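You operate a simulated robot arm through the tools that you are given. There is no shell and no other tool. Be economical: measure what you need, move in short steps, check, and stop when the job is done.

Carry out the task below with a simulated robot arm. There is one attempt and no reset: what you move stays moved.

JOB
Unpack the crate: strap off, lid off, green housing into the good tray.
Fine: throw the strap clamp open first; stand the strap on the table top, lay the lid on the trolley's top deck, the housing in the one-dot pocket. Set down upright: yellow strap, green-banded lidded housing.
Where things are to end (x, y in the base frame): yellow strap within 0.06 m of [0.79, -0.08].

It is judged by the outcome, as a careful person would: the job done as asked, and still so three seconds after it is handed in. It fails if anything else is knocked over, pushed out of place, dropped, spilled or broken. A push-on lid holds only when it is set on centred and level and pressed home; a screw cap is set on level and turned clockwise until tight.

ROBOT AND FRAMES
A 7-joint arm with a two-finger parallel gripper on a trunk, on a base that drives. Base frame: it is fixed to the floor where the robot stands at the start and does not move with it; the origin is under the middle of the robot, x ahead of it, y to its left, z up. Units: m, degrees, N and s.
Its first joint turns from -115.0 to 115.0 degrees. Places, roughly: one-dot pocket of the grey good tray [0.6, -0.1, 0.8]; red brake lever [-0.1, 1.6, 0.9]; strap clamp [0.5, 0.2, 0.9]; top deck of the trolley [0.2, 1.3, 0.7]; top of the packing table [0.7, 0.3, 0.8]; white trolley [0.2, 1.3, 0.5]. Payload 3.91 kg.
Tool frame: the origin (TCP) lies between the finger pads and is the grasp point; the fingertips stand 0.03 m ahead of it; z points along the fingers, y is the line along which they close. The gripper opens to 0.11 m. The fingers are 0.02 m wide and 0.01 m thick; the gripper's body (0.048 by 0.112 m) begins 0.055 m behind the TCP.
Orientation is that of the tool frame in the base frame, as [roll, pitch, yaw] about the fixed x, y, z axes, in that order (R = Rz(yaw) Ry(pitch) Rx(roll)). With the fingers straight down and closing along the base's y, the tool's x points along the base's -x, its y along +y and its z along -z.

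CONTROLS
- The arm moves only by the tool move_arm. Its arguments are lists of equal length, an entry for each row: "dp": the shift along the tool's x, y, z in m, a list of three; "dr": the turn, a rotation vector about the tool's x, y, z in degrees, a list of three; "fingers": the closure in counts, from 0 (fully open) to 255 (shut). In form: {"dp": [[x, y, z], ...], "dr": [[ax, ay, az], ...], "fingers": [fingers, ...]}. A call has 1 to 20 rows; each row is the pose to reach, as a shift and turn from the pose commanded when the call began, along the tool's axes at that moment. Each row takes 0.2 s and may step no farther than 0.05 m and 8.6 degrees from the row before; otherwise, or with a gripper value out of range, the whole call is refused. A pose out of reach is approached as far as the arm can. The call stops where the force on the tool passes 40 N (or 10 N more than at its start, if that is more) or the arm is blocked; 0.2 s more then pass. Each finger travels about 0.108 m/s and halts on what it meets, pressing with about 33 N; the grip force reading is that of the motor and also rises with nothing between the fingers. The clock runs only during rows and for 0.2 s after the last one: add rows that repeat a pose to give the fingers time. The reply holds the time, the measured pose of the TCP, the force on the tool along the base axes, the opening and the grip force, in the units named above and with some noise, with the torque about the TCP (base axes, N m) and any sound that the robot's microphone picked up, and new pictures: "views" is both (left out), scene, wrist or none.
- Cameras (640 x 400 px; columns grow to the right, rows downward): "scene" is now at [0.0156, 0.1622, 1.6294]; the picture's right is [0.11, -0.99, 0.00], its down [-0.78, -0.09, -0.62] and it looks along [0.61, 0.07, -0.79] (base axes); focal length 291 px, centre (320, 200). "wrist" rides on the gripper at [0.072, 0.017, -0.103] in the tool frame; the picture's right is [-0.23, 0.97, 0.00], its down [-0.76, -0.18, -0.62] and it looks along [-0.61, -0.14, 0.78] (tool axes); focal length 222 px, centre (320, 200).
- move_column(by): slides the trunk up (or, below 0, down) by that many m; the arm and the scene camera ride with it, the base frame stays. It gives what a move gives, with no picture.
- roll_base(legs): drives the robot by 1 to 6 legs, each [ahead, turn to the left] in m and degrees, along the robot's own axes; the way and the turn of a leg run together, so that a leg with both is an arc; at most 1.5 m and 180 degrees a leg. The arm and the cameras ride along, it lands a little off, and it stops where it bumps. It gives what a move gives, and a new picture of the scene camera.
- pan_tilt(pan, tilt): turns the head with the scene camera to pan (to the left, within 155 degrees either way) and tilt (down, from -29 to 69), counted from straight ahead of the robot. It gives what a move gives, and a new picture of the scene camera.
- point_at(camera, pixels): for up to 12 pixels [column, row] of the newest picture of that camera ("zoom" is the newest enlarged one), the place [x, y, z] in the base frame of the surface seen there, good to about 0.003 m. No time passes.
- enlarge(camera, box): a new picture of the part [left, top, right, bottom] of that camera's present view, enlarged. No time passes.
- finish_job(): hands the job in; it is judged then, once.

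Work in short steps. Measure before you move; look again where a grasp or a placing could have gone wrong, and mend it. You have 80 turns and 260 pictures in all, those below and enlarged ones among them. Open the gripper and draw the arm clear of the work before you hand the job in, unless the task says otherwise; then end with one line.

The tools are called after "Request:" as a command line: name --argument value ..., lists and objects as JSON in quotes. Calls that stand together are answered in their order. move_arm: Moves the arm, as the interface text tells. Its arguments: {"type":"object","properties":{"dp":{"type":"array"},"dr":{"type":"array"},"fingers":{"type":"array"},"views":{"type":"string","enum":["both","scene","wrist","none"]}},"required":["dp","dr","fingers"]} The other tools are called the same way: move_column (by) slides the trunk up or down; roll_base (legs) drives the base; pan_tilt (pan, tilt) turns the head that bears the scene camera; point_at (camera, pixels) gives the place of the surface under pixels of a picture; enlarge (camera, box) takes an enlarged picture of a part of a camera's view; finish_job () hands the job in.

At the start:

```text
clock: 0.0
position: [0.4682, -0.0431, 1.1138]
orientation: [180.0, 0.0, 179.9]
wrist_force: [-0.3, 0.5, -0.1]
moment: [-0.01, -0.02, 0.0]
width: 0.1101
finger_force: 0.0
trunk travel left (down, up): [-0.75, 0.24]
robot x, y, heading: [-0.0011, 0.0011, -0.2]
head pan, tilt: [6.3, 51.8]
```

scene: 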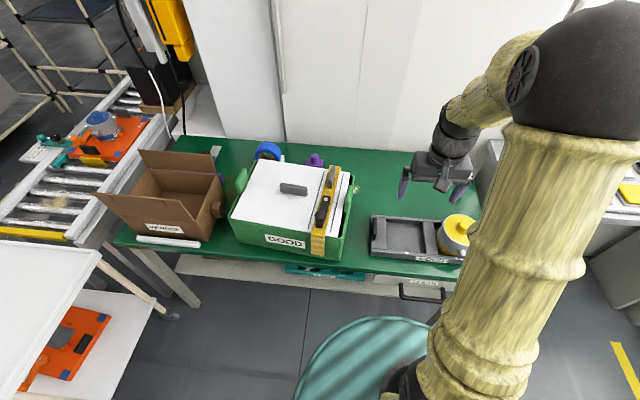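
wrist: 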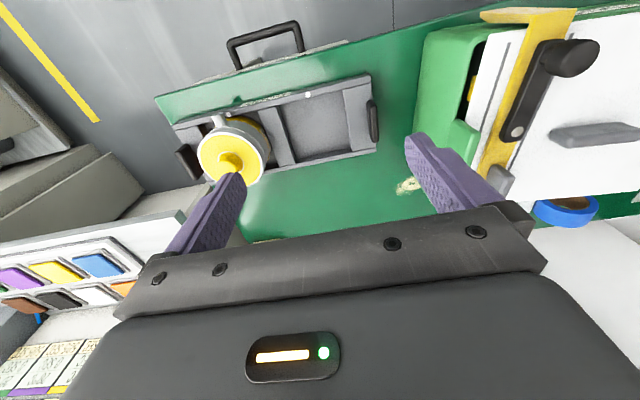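

The crate with yellow strap is at about (290,210) in the scene and the grey tray at (415,240). I enlarge both to see the clamp and the dots.

Request:
enlarge --camera "scene" --box '[220, 140, 370, 270]'

Request:
enlarge --camera "wrist" --box '[400, 0, 640, 210]'

Request:
enlarge --camera "wrist" --box '[160, 60, 400, 200]'

Request:
point_at --camera "scene" --pixels '[[332, 170], [322, 205], [317, 250], [292, 188], [250, 190], [262, 161], [395, 237], [448, 238], [457, 228], [375, 190], [345, 210], [235, 225]]'

```text
3.08 times, centred on (295, 205) of scene
```

zoom: 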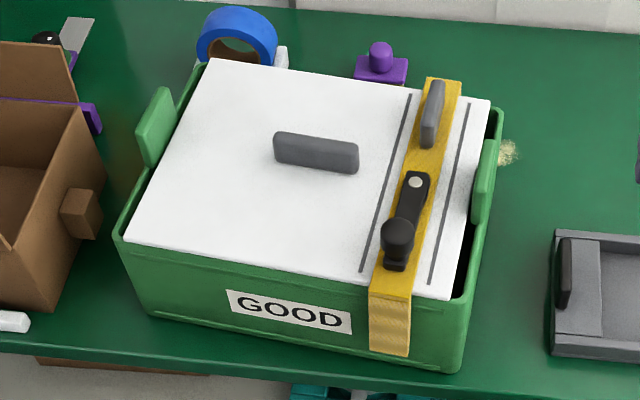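

```text
1.90 times, centred on (520, 105) of wrist
```

zoom: 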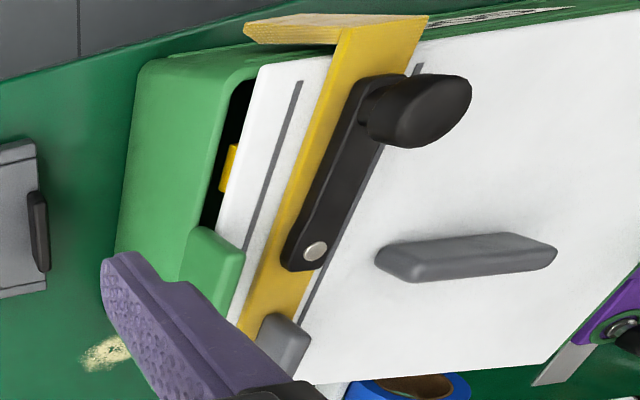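

```text
2.67 times, centred on (280, 130) of wrist
```

zoom: 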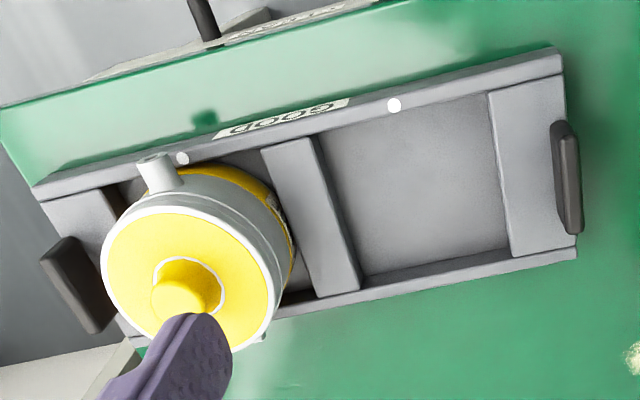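

```text
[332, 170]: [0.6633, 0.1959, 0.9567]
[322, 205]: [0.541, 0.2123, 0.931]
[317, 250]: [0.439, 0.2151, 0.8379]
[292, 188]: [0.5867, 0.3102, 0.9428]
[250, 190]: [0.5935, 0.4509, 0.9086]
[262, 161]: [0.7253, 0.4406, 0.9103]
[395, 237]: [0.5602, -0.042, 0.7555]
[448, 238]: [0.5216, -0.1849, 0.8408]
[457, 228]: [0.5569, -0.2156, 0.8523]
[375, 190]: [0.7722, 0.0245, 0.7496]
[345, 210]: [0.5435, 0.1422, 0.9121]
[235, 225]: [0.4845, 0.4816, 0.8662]
```

The clamp's lever lies along the strap, with a silver pivot at its far end and a knob at its near end; the empty pocket shows one dot. I now look at the trolley on the left.

Request:
pan_tilt --pan 75 --tilt 45

```text
clock: 1.4
position: [0.4686, -0.0409, 1.112]
orientation: [180.0, 0.0, -180.0]
wrist_force: [-0.9, -0.5, 0.9]
moment: [0.03, -0.02, -0.01]
width: 0.11
finger_force: 0.0
trunk travel left (down, up): [-0.75, 0.24]
robot x, y, heading: [-0.002, -0.0012, -0.2]
head pan, tilt: [75.0, 45.0]
```

scene: 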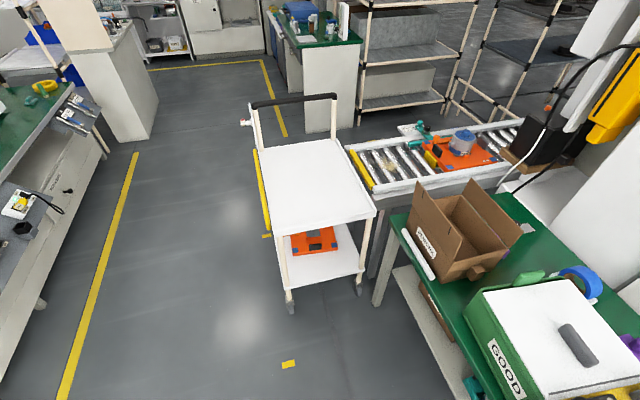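

Request:
enlarge --camera "scene" --box '[220, 80, 400, 320]'

Request:
point_at --camera "scene" --pixels '[[272, 228], [372, 212], [338, 142], [262, 150], [315, 185], [244, 122], [290, 101], [289, 306], [359, 289], [235, 330], [300, 245], [385, 300]]'

```text
1.67 times, centred on (310, 200) of scene
```

zoom: 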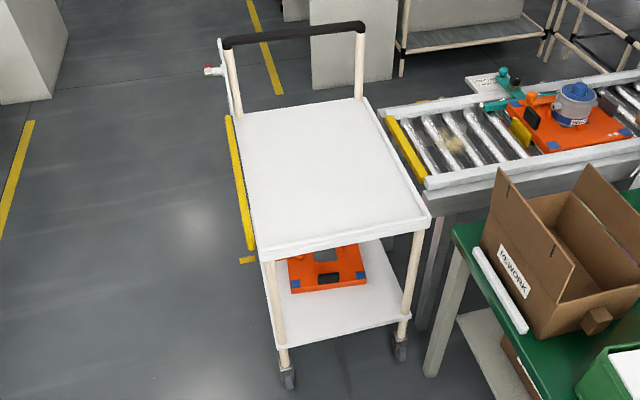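

```text
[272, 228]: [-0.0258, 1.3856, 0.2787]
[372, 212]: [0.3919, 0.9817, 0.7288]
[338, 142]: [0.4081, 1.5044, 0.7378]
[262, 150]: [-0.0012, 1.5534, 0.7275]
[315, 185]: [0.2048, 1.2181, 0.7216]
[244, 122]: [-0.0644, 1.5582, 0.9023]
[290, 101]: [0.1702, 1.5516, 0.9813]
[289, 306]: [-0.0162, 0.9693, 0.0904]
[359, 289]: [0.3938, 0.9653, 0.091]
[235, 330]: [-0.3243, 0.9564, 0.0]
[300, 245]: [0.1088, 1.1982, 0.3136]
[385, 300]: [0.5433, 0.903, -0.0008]
```

The trolley deck spans x 0–0.4, y 0.97–1.53 at z 0.725. Now I look down ahead to measure the table front edge and base clearance.

Request:
pan_tilt --pan 15 --tilt 66

```text
clock: 2.7
position: [0.4684, -0.0413, 1.1128]
orientation: [180.0, -0.1, 180.0]
wrist_force: [-0.1, 0.3, -1.1]
moment: [0.01, -0.01, 0.0]
width: 0.1101
finger_force: 0.1
trunk travel left (down, up): [-0.75, 0.24]
robot x, y, heading: [0.001, 0.0009, 0.1]
head pan, tilt: [15.0, 66.0]
```

scene: 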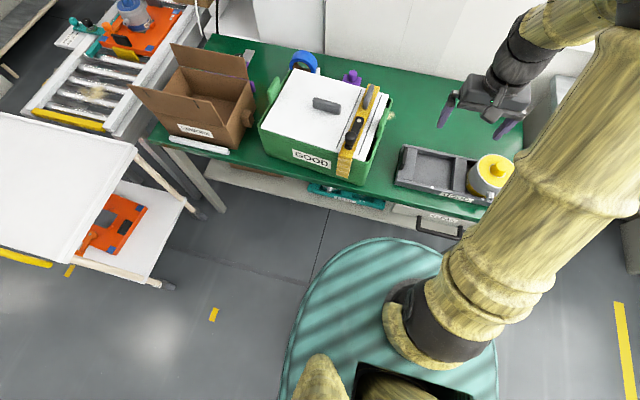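

Request:
point_at --camera "scene" --pixels '[[380, 242], [290, 345], [440, 260], [260, 176], [340, 203], [440, 236], [430, 200], [310, 250], [330, 189], [500, 130], [205, 40], [230, 160]]'

Request:
enlarge --camera "scene" --box '[250, 60, 400, 190]'

Request:
enlarge --camera "scene" --box '[380, 130, 530, 240]'

```text
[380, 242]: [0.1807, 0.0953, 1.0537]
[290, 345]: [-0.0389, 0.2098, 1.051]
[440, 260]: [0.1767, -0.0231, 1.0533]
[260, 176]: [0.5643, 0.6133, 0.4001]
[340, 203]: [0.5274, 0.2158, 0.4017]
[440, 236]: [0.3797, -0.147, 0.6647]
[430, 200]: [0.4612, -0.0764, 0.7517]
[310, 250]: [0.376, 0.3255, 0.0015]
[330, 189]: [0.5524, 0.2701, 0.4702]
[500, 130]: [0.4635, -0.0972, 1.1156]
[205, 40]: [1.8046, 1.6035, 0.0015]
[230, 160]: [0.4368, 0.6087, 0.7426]
```

```text
3.08 times, centred on (325, 125) of scene
```

zoom: 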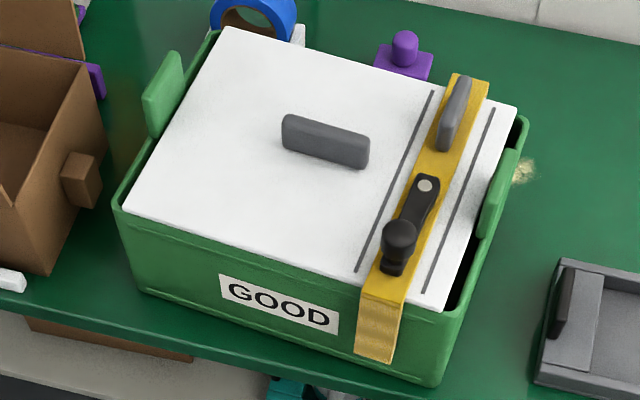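

```text
3.64 times, centred on (455, 185) of scene
```

zoom: 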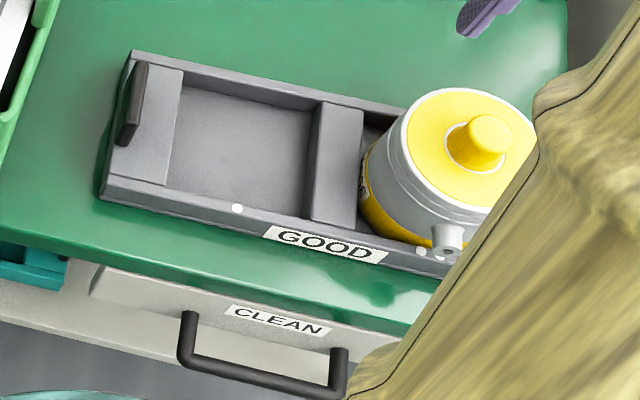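

The teal disc is the robot's own shoulder plate (z 1.05, radius ~0.2); the table front edge is at x≈0.42. I move closer in a small step toward (0.16, 0.13).

Request:
roll_base --legs '[[0, 38], [0.2, 0], [0, -38]]'

```text
clock: 7.9
position: [0.6279, 0.0843, 1.1132]
orientation: [-180.0, 0.1, -179.8]
wrist_force: [0.7, -0.9, 0.4]
moment: [-0.01, 0.02, -0.01]
width: 0.1101
finger_force: 0.0
trunk travel left (down, up): [-0.75, 0.24]
robot x, y, heading: [0.1605, 0.1226, 0.2]
head pan, tilt: [15.0, 66.0]
```

scene: 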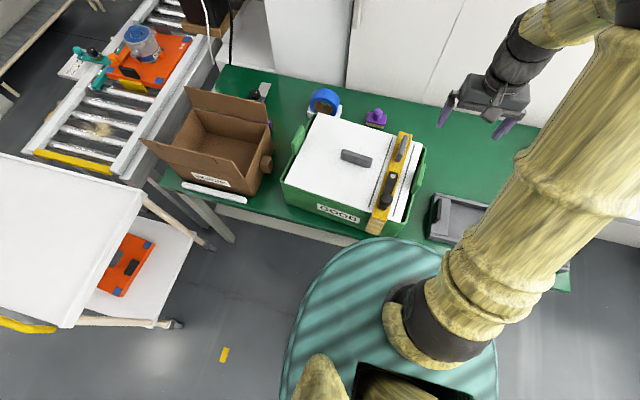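

No bump; the crate is now nearer. I enlarge the strap and measure the lever, knob and handle.

Request:
enlarge --camera "scene" --box '[355, 125, 435, 245]'

```text
3.33 times, centred on (395, 185) of scene
```

zoom: 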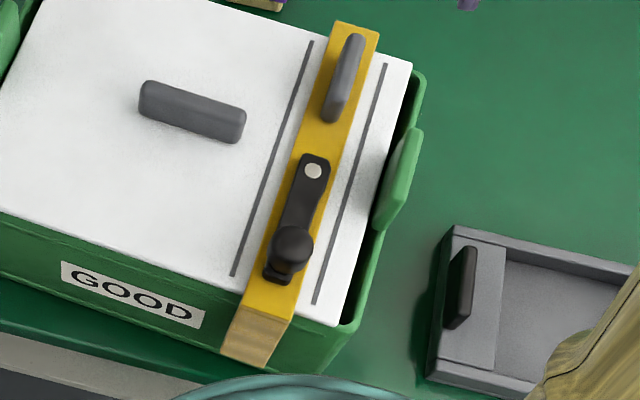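

Request:
point_at --camera "zoom" --pixels '[[313, 171], [291, 250], [277, 281], [298, 210], [352, 45], [335, 112], [150, 95], [235, 130], [300, 265], [349, 30], [258, 290], [255, 335]]'

```text
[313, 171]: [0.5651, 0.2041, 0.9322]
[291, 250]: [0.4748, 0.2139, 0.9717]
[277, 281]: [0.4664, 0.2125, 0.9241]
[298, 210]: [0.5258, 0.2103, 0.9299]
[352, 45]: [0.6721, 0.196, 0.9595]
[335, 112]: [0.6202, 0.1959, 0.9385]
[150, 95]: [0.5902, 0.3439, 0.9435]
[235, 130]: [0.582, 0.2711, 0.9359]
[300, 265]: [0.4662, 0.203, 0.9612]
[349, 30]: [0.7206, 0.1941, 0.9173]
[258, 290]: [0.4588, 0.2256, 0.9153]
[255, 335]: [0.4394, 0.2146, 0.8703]
```

Pivot at (0.565, 0.204), knob at about (0.475, 0.213, top 0.972), radius about 0.09. I move above the knob and look with the wrist camera.

Request:
move_arm --dp '[[0.031, 0.026, 0], [0.062, 0.052, 0], [0.093, 0.078, 0.01], [0.124, 0.104, 0.03], [0.153, 0.129, 0.05]]' --dr '[[0, 0, 0], [0, 0, 0], [0, 0, 0], [0, 0, 0], [0, 0, 0]]' --fingers '[110, 110, 110, 110, 110]' --views "both"

```text
clock: 9.1
position: [0.4725, 0.2147, 1.0636]
orientation: [179.9, 0.0, -179.7]
wrist_force: [0.5, 0.1, 0.0]
moment: [-0.02, 0.01, 0.0]
width: 0.0627
finger_force: 0.1
trunk travel left (down, up): [-0.75, 0.24]
robot x, y, heading: [0.1556, 0.1234, 0.2]
head pan, tilt: [15.0, 66.0]
```

scene: 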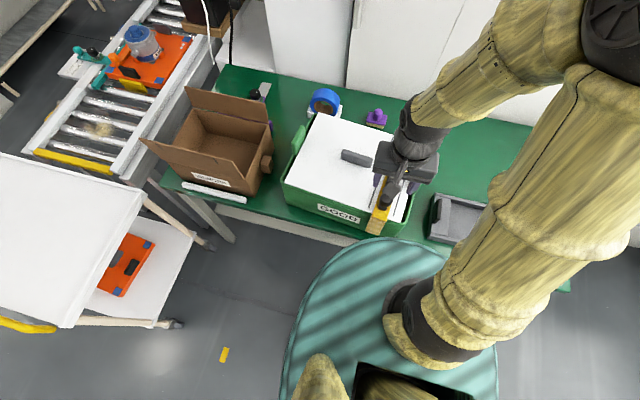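
wrist: 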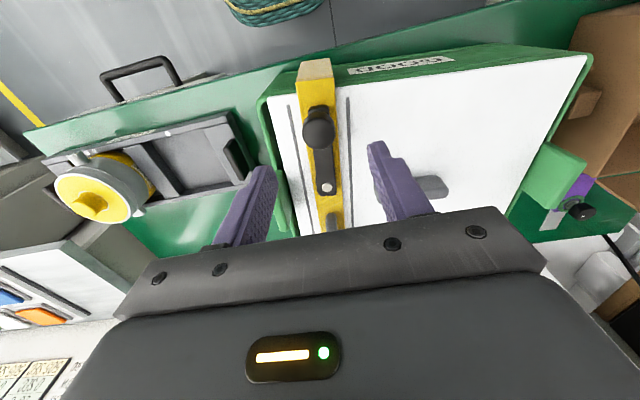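

The knob is at (319,128) in the wrist picture; I measure its position before lowering.

Request:
enlarge --camera "wrist" --box '[260, 50, 400, 240]'

Request:
point_at --camera "wrist" --pixels '[[319, 130], [305, 128], [333, 128], [319, 112], [328, 188], [325, 165], [315, 70], [345, 130], [297, 130]]'

```text
2.11 times, centred on (330, 145) of wrist
```

zoom: 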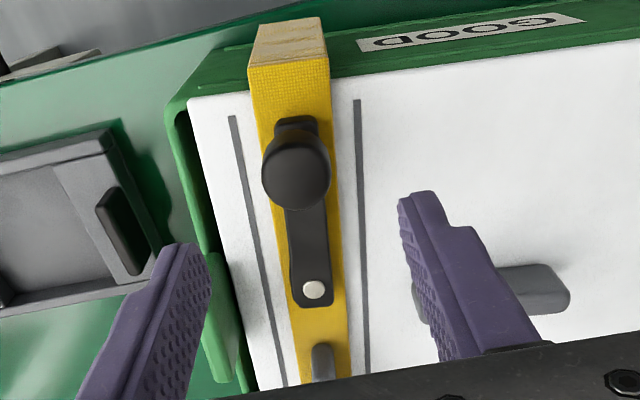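

```text
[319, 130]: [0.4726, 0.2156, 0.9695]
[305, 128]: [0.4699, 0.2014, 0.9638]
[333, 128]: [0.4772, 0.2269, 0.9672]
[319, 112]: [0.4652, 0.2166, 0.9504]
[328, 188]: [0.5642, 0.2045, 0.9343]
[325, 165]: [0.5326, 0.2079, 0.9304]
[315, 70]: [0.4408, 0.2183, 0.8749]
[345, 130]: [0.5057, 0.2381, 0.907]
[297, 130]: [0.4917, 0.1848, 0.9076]
```

Knob centre ≈ (0.477, 0.215, 0.962), diameter about 0.028. I lower to z 0.964 with the fingers either side and close.

Request:
move_arm --dp '[[-0.003, 0, 0.04], [-0.003, 0, 0.08], [-0.003, 0, 0.099], [-0.003, 0, 0.099], [-0.003, 0, 0.099], [-0.003, 0, 0.099]]' --dr '[[0, 0, 0], [0, 0, 0], [0, 0, 0], [0, 0, 0], [0, 0, 0], [0, 0, 0]]' --fingers '[110, 110, 110, 160, 230, 230]' --views "wrist"

```text
clock: 10.5
position: [0.4853, 0.2151, 0.9629]
orientation: [-180.0, -0.1, -179.8]
wrist_force: [-0.9, -4.4, -2.1]
moment: [-0.11, -0.31, -0.3]
width: 0.0315
finger_force: 33.0
out of reach, approached as far as the arm can: row 2, 3, 4, 5, 6
trunk travel left (down, up): [-0.75, 0.24]
robot x, y, heading: [0.1565, 0.1246, 0.3]
head pan, tilt: [15.0, 66.0]
```

wrist: 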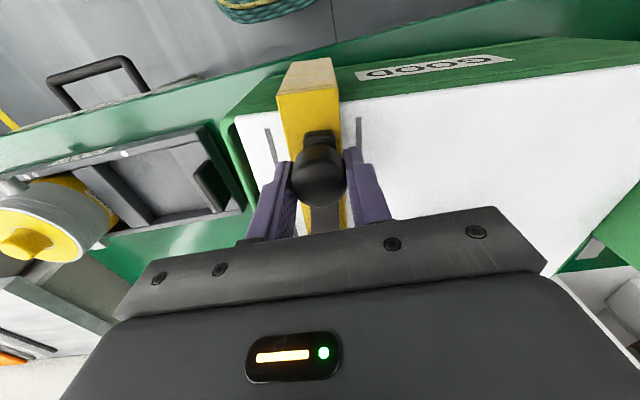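

The knob is gripped (width 0.0315). I try a small sideways swing about the pivot, first toward +y, watching the force.

Request:
move_arm --dp '[[-0.005, 0.01, 0.099], [-0.008, 0.02, 0.099], [-0.012, 0.03, 0.099]]' --dr '[[0, 0, 0], [0, 0, 0], [0, 0, 0]]' --fingers '[230, 230, 230]' --views "wrist"

```text
refused: row 1 steps farther than a row can; nothing moved
```

The shift counts from the present pose, so I repeat without the z part.

Request:
move_arm --dp '[[-0.005, 0.01, 0], [-0.008, 0.02, 0], [-0.012, 0.03, 0]]' --dr '[[0, 0, 0], [0, 0, 0], [0, 0, 0]]' --fingers '[230, 230, 230]' --views "wrist"

```text
clock: 11.3
position: [0.4972, 0.2474, 0.9626]
orientation: [180.0, 0.0, -179.7]
wrist_force: [-2.2, -2.3, -3.8]
moment: [-0.31, 0.21, -0.17]
width: 0.0317
finger_force: 33.2
trunk travel left (down, up): [-0.75, 0.24]
robot x, y, heading: [0.1634, 0.1256, 0.2]
head pan, tilt: [15.0, 66.0]
```

wrist: 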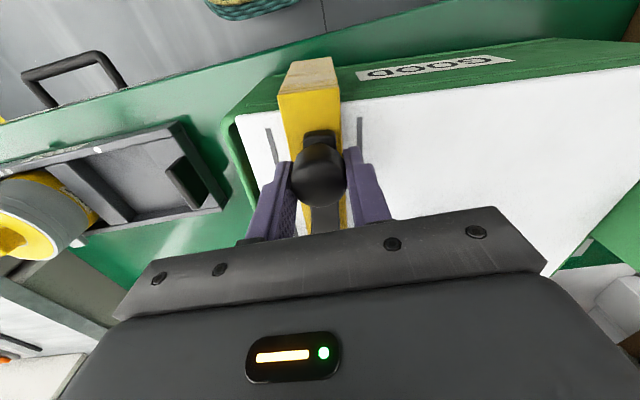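

The knob did not move relative to the strap; the tray shifted in view, so the whole crate slid ~3 cm. I move straight back to restore it.

Request:
move_arm --dp '[[0.004, -0.01, 0], [0.007, -0.02, 0], [0.012, -0.03, 0], [0.012, -0.031, 0]]' --dr '[[0, 0, 0], [0, 0, 0], [0, 0, 0], [0, 0, 0]]' --fingers '[230, 230, 230, 230]' --views "both"

```text
clock: 12.3
position: [0.4859, 0.2144, 0.9633]
orientation: [-179.9, 0.0, -179.7]
wrist_force: [1.0, 6.4, 0.6]
moment: [-0.02, -0.53, 0.01]
width: 0.0301
finger_force: 33.4
trunk travel left (down, up): [-0.75, 0.24]
robot x, y, heading: [0.1581, 0.125, 0.0]
head pan, tilt: [15.0, 66.0]
```

scene: 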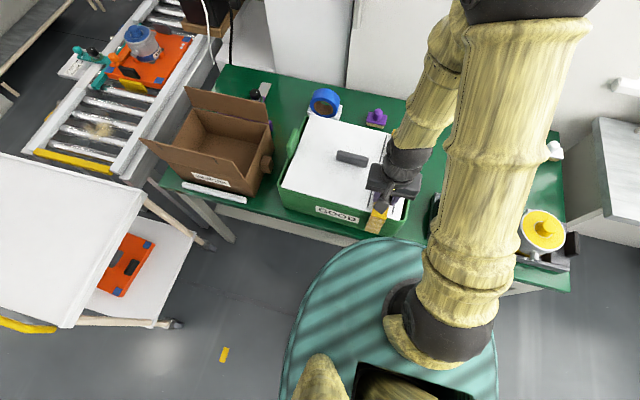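
wrist: 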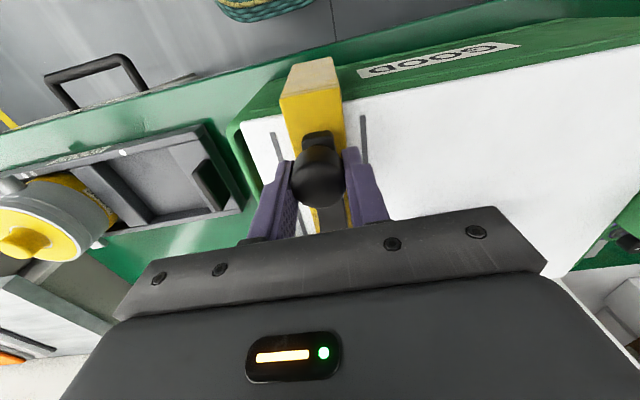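

The crate slid back (slightly turned); the lever neither swung +y nor -y under light force. I now test lifting the knob about the pivot as a hinge along y.

Request:
move_arm --dp '[[0, 0, -0.005], [-0.002, 0, -0.012], [-0.005, 0, -0.02]]' --dr '[[0, 0, 0], [0, 0, 0], [0, 0, 0]]' --fingers '[230, 230, 230]' --views "both"

```text
clock: 13.1
position: [0.4905, 0.2154, 0.9819]
orientation: [-179.9, -0.1, -179.8]
wrist_force: [0.7, -0.1, -16.7]
moment: [-0.37, 0.4, -0.25]
width: 0.0305
finger_force: 33.0
trunk travel left (down, up): [-0.75, 0.24]
robot x, y, heading: [0.157, 0.1206, 0.2]
head pan, tilt: [15.0, 66.0]
```

scene: 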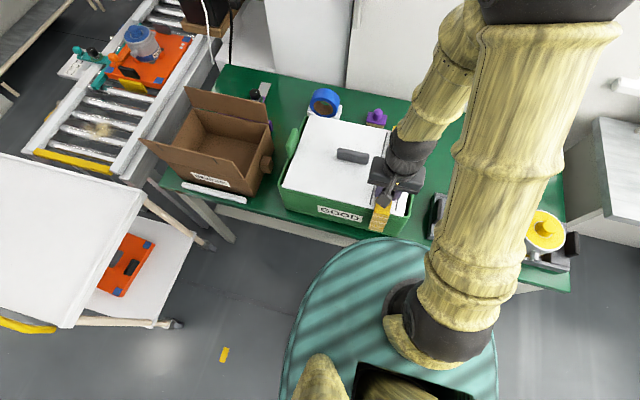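
wrist: 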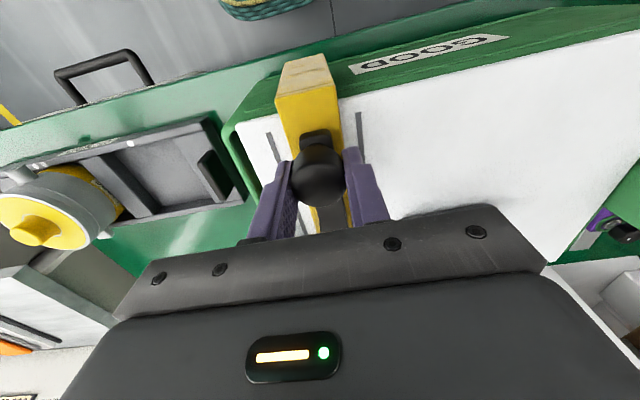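

A lift force of 17 N and the crate's front tipped up: the lever isn't a lift hinge either. I set it back down immediately, release and inspect.

Request:
move_arm --dp '[[0.002, 0, 0.008], [0.004, 0, 0.015], [0.005, 0, 0.02], [0.005, 0, 0.02], [0.005, 0, 0.02], [0.005, 0, -0.02], [0.005, 0, -0.06], [0.005, 0, -0.1], [0.005, -0.05, -0.11], [0.005, -0.1, -0.11], [0.005, -0.15, -0.11]]' --dr '[[0, 0, 0], [0, 0, 0], [0, 0, 0], [0, 0, 0], [0, 0, 0], [0, 0, 0], [0, 0, 0], [0, 0, 0], [0, 0, 0], [0, 0, 0], [0, 0, 0]]' --fingers '[230, 230, 230, 110, 110, 110, 110, 110, 110, 110, 110]' --views "both"

Request:
enlarge --camera "scene" --box '[265, 100, 445, 250]'

Request:
enlarge --camera "wrist" --box '[300, 0, 640, 240]'

```text
refused: row 9 steps farther than a row can; nothing moved
```

```text
2.67 times, centred on (355, 175) of scene
```

zoom: 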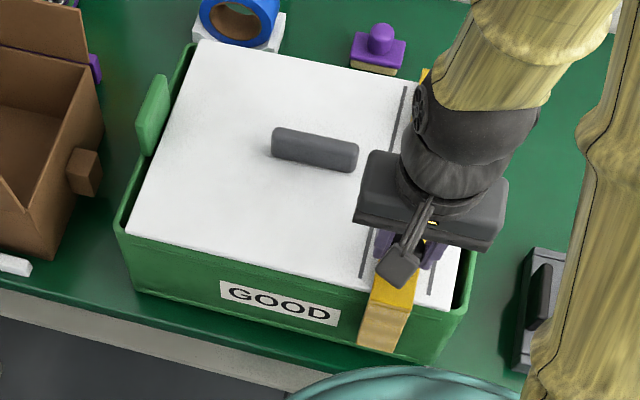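

```text
1.67 times, centred on (470, 120) of wrist
```

zoom: 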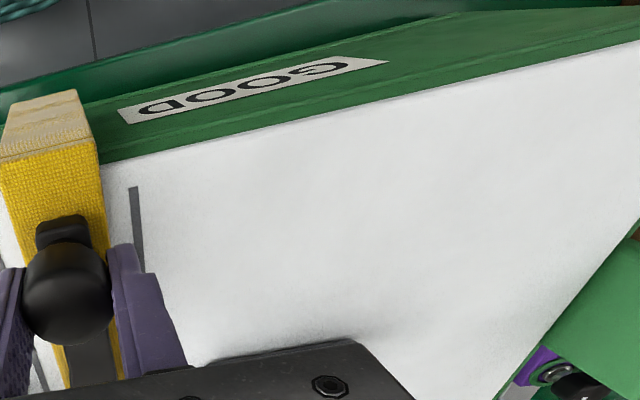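

I repeat the set-down with smaller lateral steps.

Request:
move_arm --dp '[[0.002, 0, 0.008], [0.004, 0, 0.015], [0.005, 0, 0.02], [0.005, 0, 0.02], [0.005, 0, 0.02], [0.005, 0, -0.02], [0.005, 0, -0.06], [0.005, 0, -0.1], [0.005, -0.045, -0.11], [0.005, -0.09, -0.11], [0.005, -0.135, -0.11]]' --dr '[[0, 0, 0], [0, 0, 0], [0, 0, 0], [0, 0, 0], [0, 0, 0], [0, 0, 0], [0, 0, 0], [0, 0, 0], [0, 0, 0], [0, 0, 0], [0, 0, 0]]' --fingers '[230, 230, 230, 110, 110, 110, 110, 110, 110, 110, 110]' --views "both"

Request:
enlarge --camera "scene" --box '[265, 100, 445, 250]'

Request:
enlarge --camera "wrist" --box '[340, 0, 640, 200]'

```text
clock: 15.5
position: [0.4879, 0.0789, 1.0925]
orientation: [179.9, 0.0, -179.7]
wrist_force: [-0.7, -0.9, -0.8]
moment: [0.04, -0.01, -0.02]
width: 0.0625
finger_force: 0.0
trunk travel left (down, up): [-0.75, 0.24]
robot x, y, heading: [0.1582, 0.124, 0.2]
head pan, tilt: [15.0, 66.0]
```

scene: 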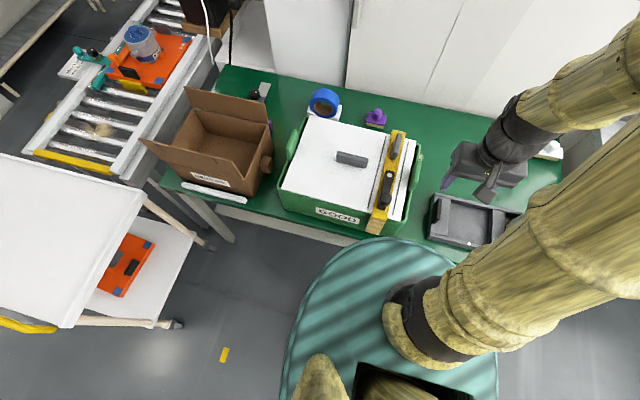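
wrist: 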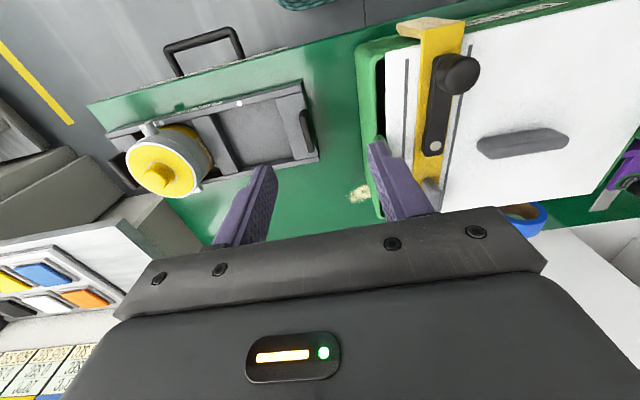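

```text
2.67 times, centred on (355, 175) of scene
```

zoom: 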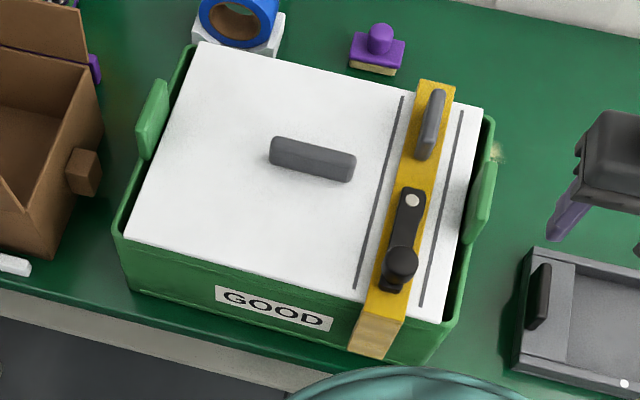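

```text
2.00 times, centred on (490, 100) of wrist
```

zoom: 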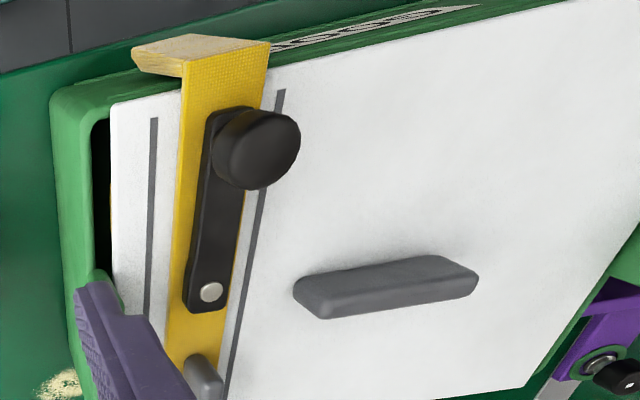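

The lever now looks turned slightly relative to the strap toward -y. I measure to quantify.

Request:
point_at --camera "wrist" --pixels '[[435, 146], [459, 74], [418, 42], [462, 45], [417, 170], [446, 178], [436, 185], [395, 50], [620, 0], [480, 143], [568, 137]]'

Request:
point_at --camera "scene" --pixels '[[419, 175], [388, 172], [384, 197], [311, 118], [281, 182], [405, 222], [398, 135], [378, 222]]'

```text
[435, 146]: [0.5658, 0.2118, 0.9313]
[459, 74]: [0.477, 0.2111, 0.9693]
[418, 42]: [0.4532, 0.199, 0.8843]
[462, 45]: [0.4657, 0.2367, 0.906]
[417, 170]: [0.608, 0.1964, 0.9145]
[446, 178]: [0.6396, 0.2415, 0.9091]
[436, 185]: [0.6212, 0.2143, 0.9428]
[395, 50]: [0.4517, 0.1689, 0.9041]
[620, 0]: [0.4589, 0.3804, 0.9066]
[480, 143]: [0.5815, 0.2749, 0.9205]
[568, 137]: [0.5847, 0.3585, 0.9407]
```

```text
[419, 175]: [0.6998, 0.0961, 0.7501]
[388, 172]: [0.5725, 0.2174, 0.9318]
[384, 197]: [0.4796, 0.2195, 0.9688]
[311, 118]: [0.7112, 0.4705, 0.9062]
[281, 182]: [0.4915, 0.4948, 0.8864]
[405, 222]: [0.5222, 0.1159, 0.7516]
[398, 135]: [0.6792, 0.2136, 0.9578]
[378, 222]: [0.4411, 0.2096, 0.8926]
```

Lever and strap still aligned; the crate simply slides before the lever gives. I'll grip the lever body beside its pivot and twist about the vertical pivot (pure torque), which loads the crate far less. First go above and view.

Request:
move_arm --dp '[[-0.02, 0.04, 0], [-0.04, 0.08, 0], [-0.06, 0.12, 0], [-0.068, 0.133, 0.02], [-0.068, 0.133, 0.06]]' --dr '[[0, 0, 0], [0, 0, 0], [0, 0, 0], [0, 0, 0], [0, 0, 0]]' --fingers '[110, 110, 110, 110, 110]' --views "wrist"

Request:
enlarge --camera "wrist" --box '[220, 60, 440, 240]'

```text
clock: 16.7
position: [0.5535, 0.2146, 1.0339]
orientation: [-179.9, -0.1, -179.7]
wrist_force: [0.0, 0.2, -0.3]
moment: [0.0, 0.0, -0.01]
width: 0.0625
finger_force: 0.1
trunk travel left (down, up): [-0.75, 0.24]
robot x, y, heading: [0.1566, 0.1196, 0.4]
head pan, tilt: [15.0, 66.0]
```

wrist: 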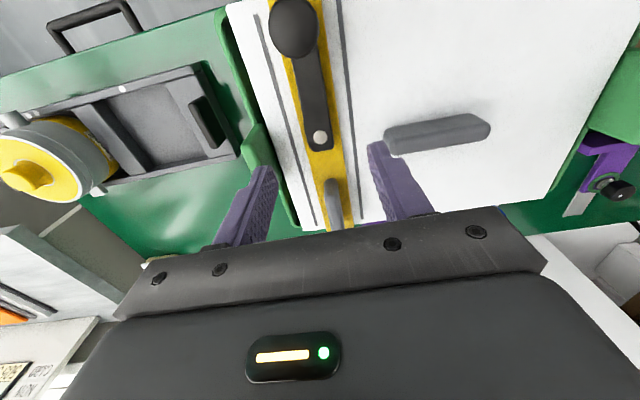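

```text
2.22 times, centred on (330, 150) of wrist
```

zoom: 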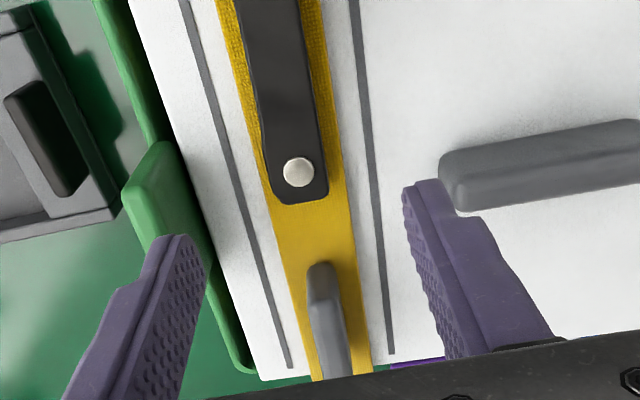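

I measure lever edges near the pivot before closing on it.

Request:
point_at --camera "zoom" --pixels '[[299, 172], [262, 130], [318, 130], [290, 60], [300, 240], [255, 200], [348, 200], [300, 198]]'

```text
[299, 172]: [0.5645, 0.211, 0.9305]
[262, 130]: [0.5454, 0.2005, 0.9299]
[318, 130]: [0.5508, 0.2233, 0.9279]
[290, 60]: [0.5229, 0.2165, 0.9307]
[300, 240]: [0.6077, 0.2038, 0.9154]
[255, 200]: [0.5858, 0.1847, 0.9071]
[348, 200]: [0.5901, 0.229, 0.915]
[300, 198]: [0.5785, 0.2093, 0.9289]
```

Lever is centred at y≈0.2115, 24 mm wide, nearly parallel to x, with its top at 0.930. I lower the tips to ~0.920 around it and close.

Request:
move_arm --dp '[[0, -0.002, 0.03], [0, -0.003, 0.06], [0, -0.003, 0.0835], [0, -0.003, 0.0835], [0, -0.003, 0.0835], [0, -0.003, 0.0835]]' --dr '[[0, 0, 0], [0, 0, 0], [0, 0, 0], [0, 0, 0], [0, 0, 0], [0, 0, 0]]' --fingers '[140, 140, 140, 200, 250, 250]' --views "wrist"

```text
clock: 18.1
position: [0.5542, 0.2104, 0.9495]
orientation: [-179.9, -0.1, -179.7]
wrist_force: [1.9, 2.8, -12.7]
moment: [-0.07, -0.87, -0.45]
width: 0.0255
finger_force: 32.9
trunk travel left (down, up): [-0.75, 0.24]
robot x, y, heading: [0.158, 0.1235, 0.2]
head pan, tilt: [15.0, 66.0]
```

wrist: 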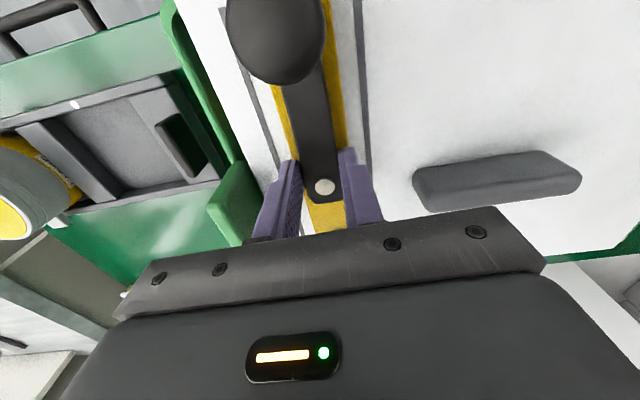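

The lever is held (width 0.0255). I twist it +12° about the pivot (knob toward +y) and compare with the strap.

Request:
move_arm --dp '[[0, 0.001, 0], [-0.0002, 0.0021, 0]]' --dr '[[0, 0, 6], [0, 0, 12]]' --fingers '[250, 250]' --views "wrist"

```text
clock: 18.7
position: [0.555, 0.2118, 0.9491]
orientation: [-180.0, -0.1, 168.3]
wrist_force: [1.3, 3.6, -5.9]
moment: [0.08, 0.19, 0.2]
width: 0.0253
finger_force: 33.0
trunk travel left (down, up): [-0.75, 0.24]
robot x, y, heading: [0.157, 0.1228, 0.2]
head pan, tilt: [15.0, 66.0]
```

wrist: 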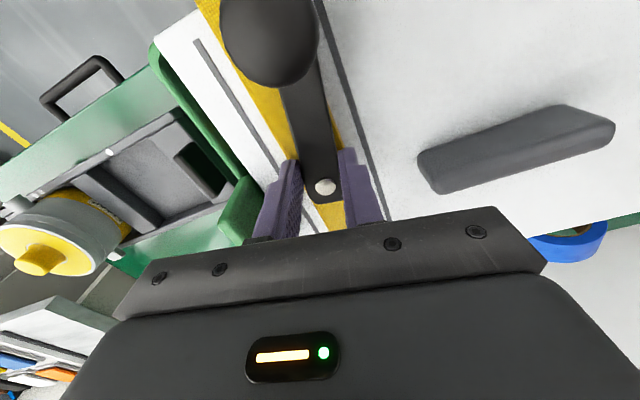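

The lever turns freely now relative to the strap. I continue to about 60°.

Request:
move_arm --dp '[[-0.0001, 0.0014, 0], [-0.0004, 0.0028, 0], [-0.0009, 0.0042, 0], [-0.0016, 0.0055, 0], [-0.0024, 0.0066, 0], [-0.0034, 0.0077, 0]]' --dr '[[0, 0, 8], [0, 0, 16], [0, 0, 24], [0, 0, 32], [0, 0, 40], [0, 0, 48]]' --fingers '[250, 250, 250, 250, 250, 250]' --views "both"

```text
clock: 20.1
position: [0.559, 0.2175, 0.9499]
orientation: [-180.0, 0.0, 120.1]
wrist_force: [2.9, 0.9, 0.1]
moment: [0.04, -0.2, -0.01]
width: 0.0252
finger_force: 33.4
trunk travel left (down, up): [-0.75, 0.24]
robot x, y, heading: [0.1606, 0.1271, 0.2]
head pan, tilt: [15.0, 66.0]
```

scene: 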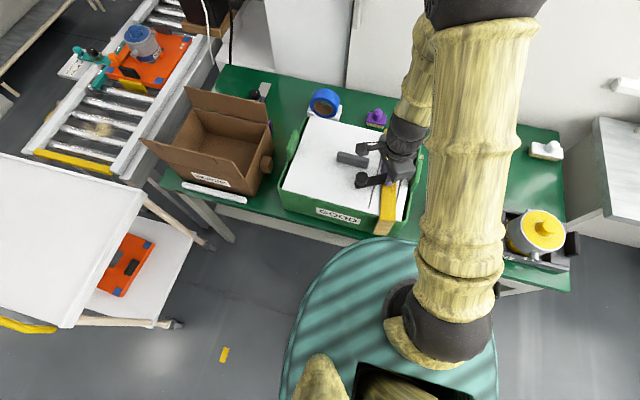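
wrist: 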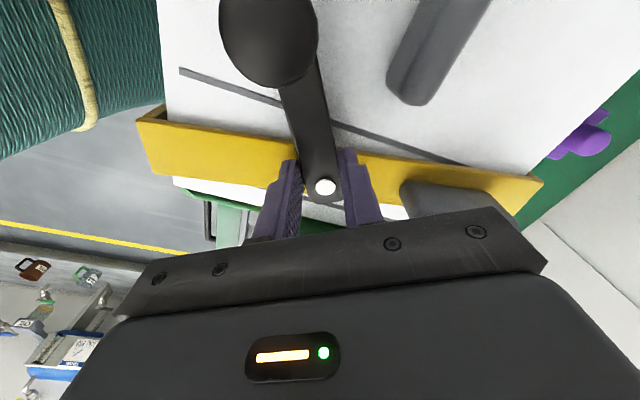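

Lever at 60°, little torque. I turn it ~17° further, staying clear of the lid handle.

Request:
move_arm --dp '[[-0.0001, 0.0014, 0], [-0.0004, 0.0029, 0], [-0.0004, 0.0029, 0]]' --dr '[[0, 0, 8], [0, 0, 16.5], [0, 0, 16.5]]' --fingers '[250, 250, 250]' --views "wrist"

```text
clock: 20.9
position: [0.559, 0.2197, 0.9489]
orientation: [-179.9, 0.1, 103.7]
wrist_force: [-0.3, 0.0, 0.5]
moment: [0.04, 0.1, 0.1]
width: 0.0251
finger_force: 32.4
trunk travel left (down, up): [-0.75, 0.24]
robot x, y, heading: [0.1564, 0.1267, 0.3]
head pan, tilt: [15.0, 66.0]
```

wrist: 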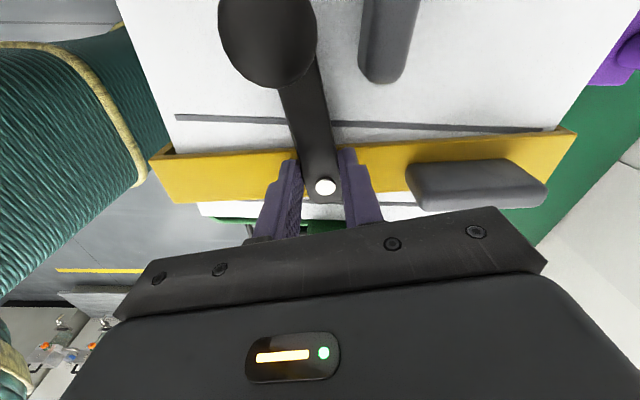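

Lever is at ~77° and free of torque. I release, rise, and turn the gripper back to look at the strap and its handle.

Request:
move_arm --dp '[[0, 0, 0], [0, 0, 0], [0, 0, -0.03], [0, 0, -0.07], [0, 0, -0.11], [0, 0, -0.12], [0, 0, -0.12], [0, 0, -0.12], [0, 0, -0.12], [0, 0, -0.12], [0, 0, -0.12], [0, 0, -0.12], [0, 0, -0.12], [0, 0, -0.12], [0, 0, -0.12]]' --dr '[[0, 0, 0], [0, 0, 0], [0, 0, 0], [0, 0, 0], [0, 0, 0], [0, 0, -8], [0, 0, -16], [0, 0, -24], [0, 0, -32], [0, 0, -40], [0, 0, -48], [0, 0, -56], [0, 0, -64], [0, 0, -72], [0, 0, -78]]' --fingers '[170, 140, 140, 140, 140, 140, 140, 140, 140, 140, 140, 140, 140, 140, 140]' --views "both"

Request:
enlarge --camera "wrist" --box '[220, 0, 460, 240]'

```text
clock: 24.1
position: [0.561, 0.2193, 1.07]
orientation: [-180.0, 0.1, -178.2]
wrist_force: [0.3, -0.4, 0.2]
moment: [-0.03, -0.01, 0.02]
width: 0.0496
finger_force: 0.1
trunk travel left (down, up): [-0.75, 0.24]
robot x, y, heading: [0.1612, 0.1223, 0.1]
head pan, tilt: [15.0, 66.0]
```

scene: 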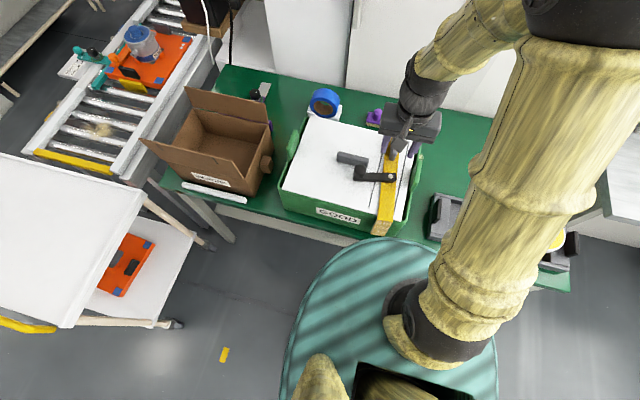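
wrist: 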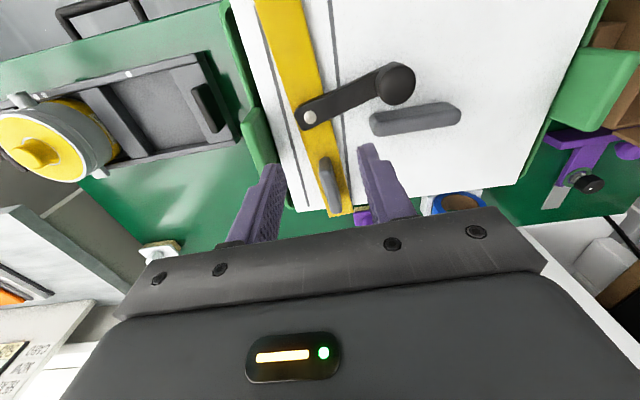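

```text
1.67 times, centred on (340, 120) of wrist
```

zoom: 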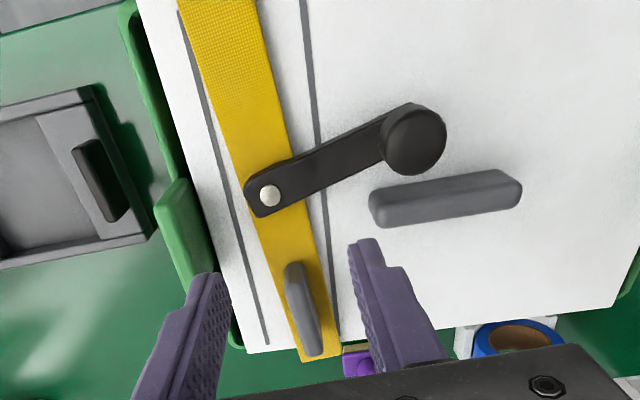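

The lever now stands across the strap. I measure the strap handle, strap ends and the clear table at the strap's target.

Request:
point_at --camera "zoom" --pixels '[[293, 270], [312, 350], [303, 310], [287, 310], [325, 310], [270, 195], [415, 140], [300, 357], [335, 352], [215, 20]]'

Request:
pan_tilt --pan -15 --tilt 50

```text
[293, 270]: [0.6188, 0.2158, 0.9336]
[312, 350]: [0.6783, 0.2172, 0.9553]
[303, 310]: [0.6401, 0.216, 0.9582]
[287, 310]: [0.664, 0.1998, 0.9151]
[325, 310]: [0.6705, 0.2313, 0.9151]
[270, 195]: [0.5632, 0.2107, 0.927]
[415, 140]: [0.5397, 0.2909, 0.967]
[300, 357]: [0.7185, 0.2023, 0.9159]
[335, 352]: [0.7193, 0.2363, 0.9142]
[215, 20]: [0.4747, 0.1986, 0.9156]
```

```text
clock: 25.0
position: [0.5606, 0.22, 1.0698]
orientation: [180.0, 0.0, -178.3]
wrist_force: [-0.4, -0.4, -0.2]
moment: [0.02, 0.0, 0.02]
width: 0.0497
finger_force: 0.0
trunk travel left (down, up): [-0.75, 0.24]
robot x, y, heading: [0.1606, 0.1228, 0.1]
head pan, tilt: [-15.0, 50.0]
```

scene: 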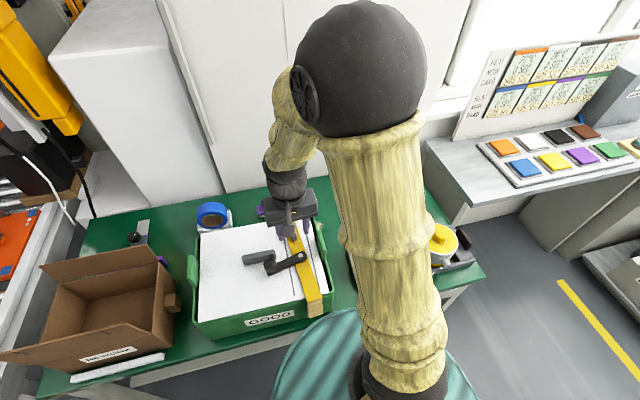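

Request:
point_at --camera "scene" --pixels '[[240, 189], [430, 190], [447, 210], [440, 225], [335, 210], [170, 205], [165, 225], [330, 190], [212, 212], [483, 272], [470, 240]]'

Request:
enlarge --camera "scene" --box '[180, 170, 360, 340]'

```text
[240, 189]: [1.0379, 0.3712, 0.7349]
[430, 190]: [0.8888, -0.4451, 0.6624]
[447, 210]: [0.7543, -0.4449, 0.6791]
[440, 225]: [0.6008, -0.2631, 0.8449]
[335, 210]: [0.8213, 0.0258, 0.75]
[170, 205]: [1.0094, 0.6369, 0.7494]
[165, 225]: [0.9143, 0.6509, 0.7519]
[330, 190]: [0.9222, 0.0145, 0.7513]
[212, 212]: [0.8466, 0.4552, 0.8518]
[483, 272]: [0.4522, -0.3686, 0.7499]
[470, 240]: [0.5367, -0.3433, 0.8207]
```

```text
2.35 times, centred on (270, 255) of scene
```

zoom: 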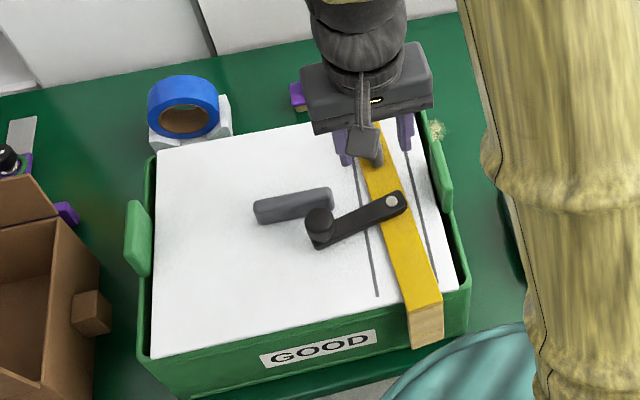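

The table reaches back to x≈1.02 and the target spot is clear. I'll need a bit more reach, so I roll 0.07 m ahead carefully.

Request:
roll_base --legs '[[0.07, 0]]'

```text
clock: 26.0
position: [0.6316, 0.2198, 1.0699]
orientation: [180.0, -0.1, -178.3]
wrist_force: [0.1, 0.1, -0.2]
moment: [0.0, 0.0, 0.0]
width: 0.0494
finger_force: 0.0
trunk travel left (down, up): [-0.75, 0.24]
robot x, y, heading: [0.2278, 0.1295, -0.0]
head pan, tilt: [-15.0, 50.0]
```

scene: 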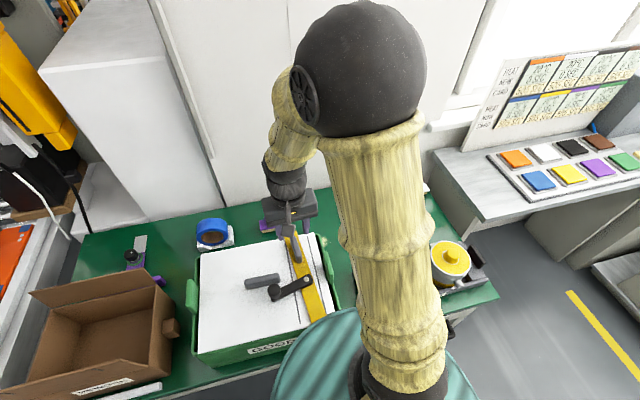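

No bump. I descend over the strap handle (0.652, 0.2165), tips just above the strap, and grip it.

Request:
move_arm --dp '[[-0.01, -0.003, 0.03], [-0.02, -0.004, 0.07], [-0.02, -0.004, 0.1], [-0.02, -0.004, 0.118], [-0.02, -0.004, 0.118], [-0.02, -0.004, 0.118], [-0.02, -0.004, 0.118]]' --dr '[[0, 0, 0], [0, 0, 0], [0, 0, 0], [0, 0, 0], [0, 0, 0], [0, 0, 0], [0, 0, 0]]' --fingers '[140, 140, 140, 140, 200, 250, 250]' --views "wrist"

```text
clock: 27.6
position: [0.6501, 0.2153, 0.9509]
orientation: [180.0, 0.1, -178.3]
wrist_force: [0.0, 0.3, -0.5]
moment: [0.0, -0.14, 0.01]
width: 0.0159
finger_force: 32.9
trunk travel left (down, up): [-0.75, 0.24]
robot x, y, heading: [0.2255, 0.1263, -0.0]
head pan, tilt: [-15.0, 50.0]
```

wrist: 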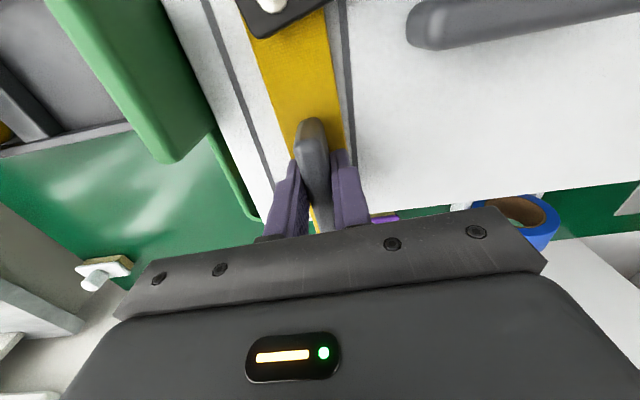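

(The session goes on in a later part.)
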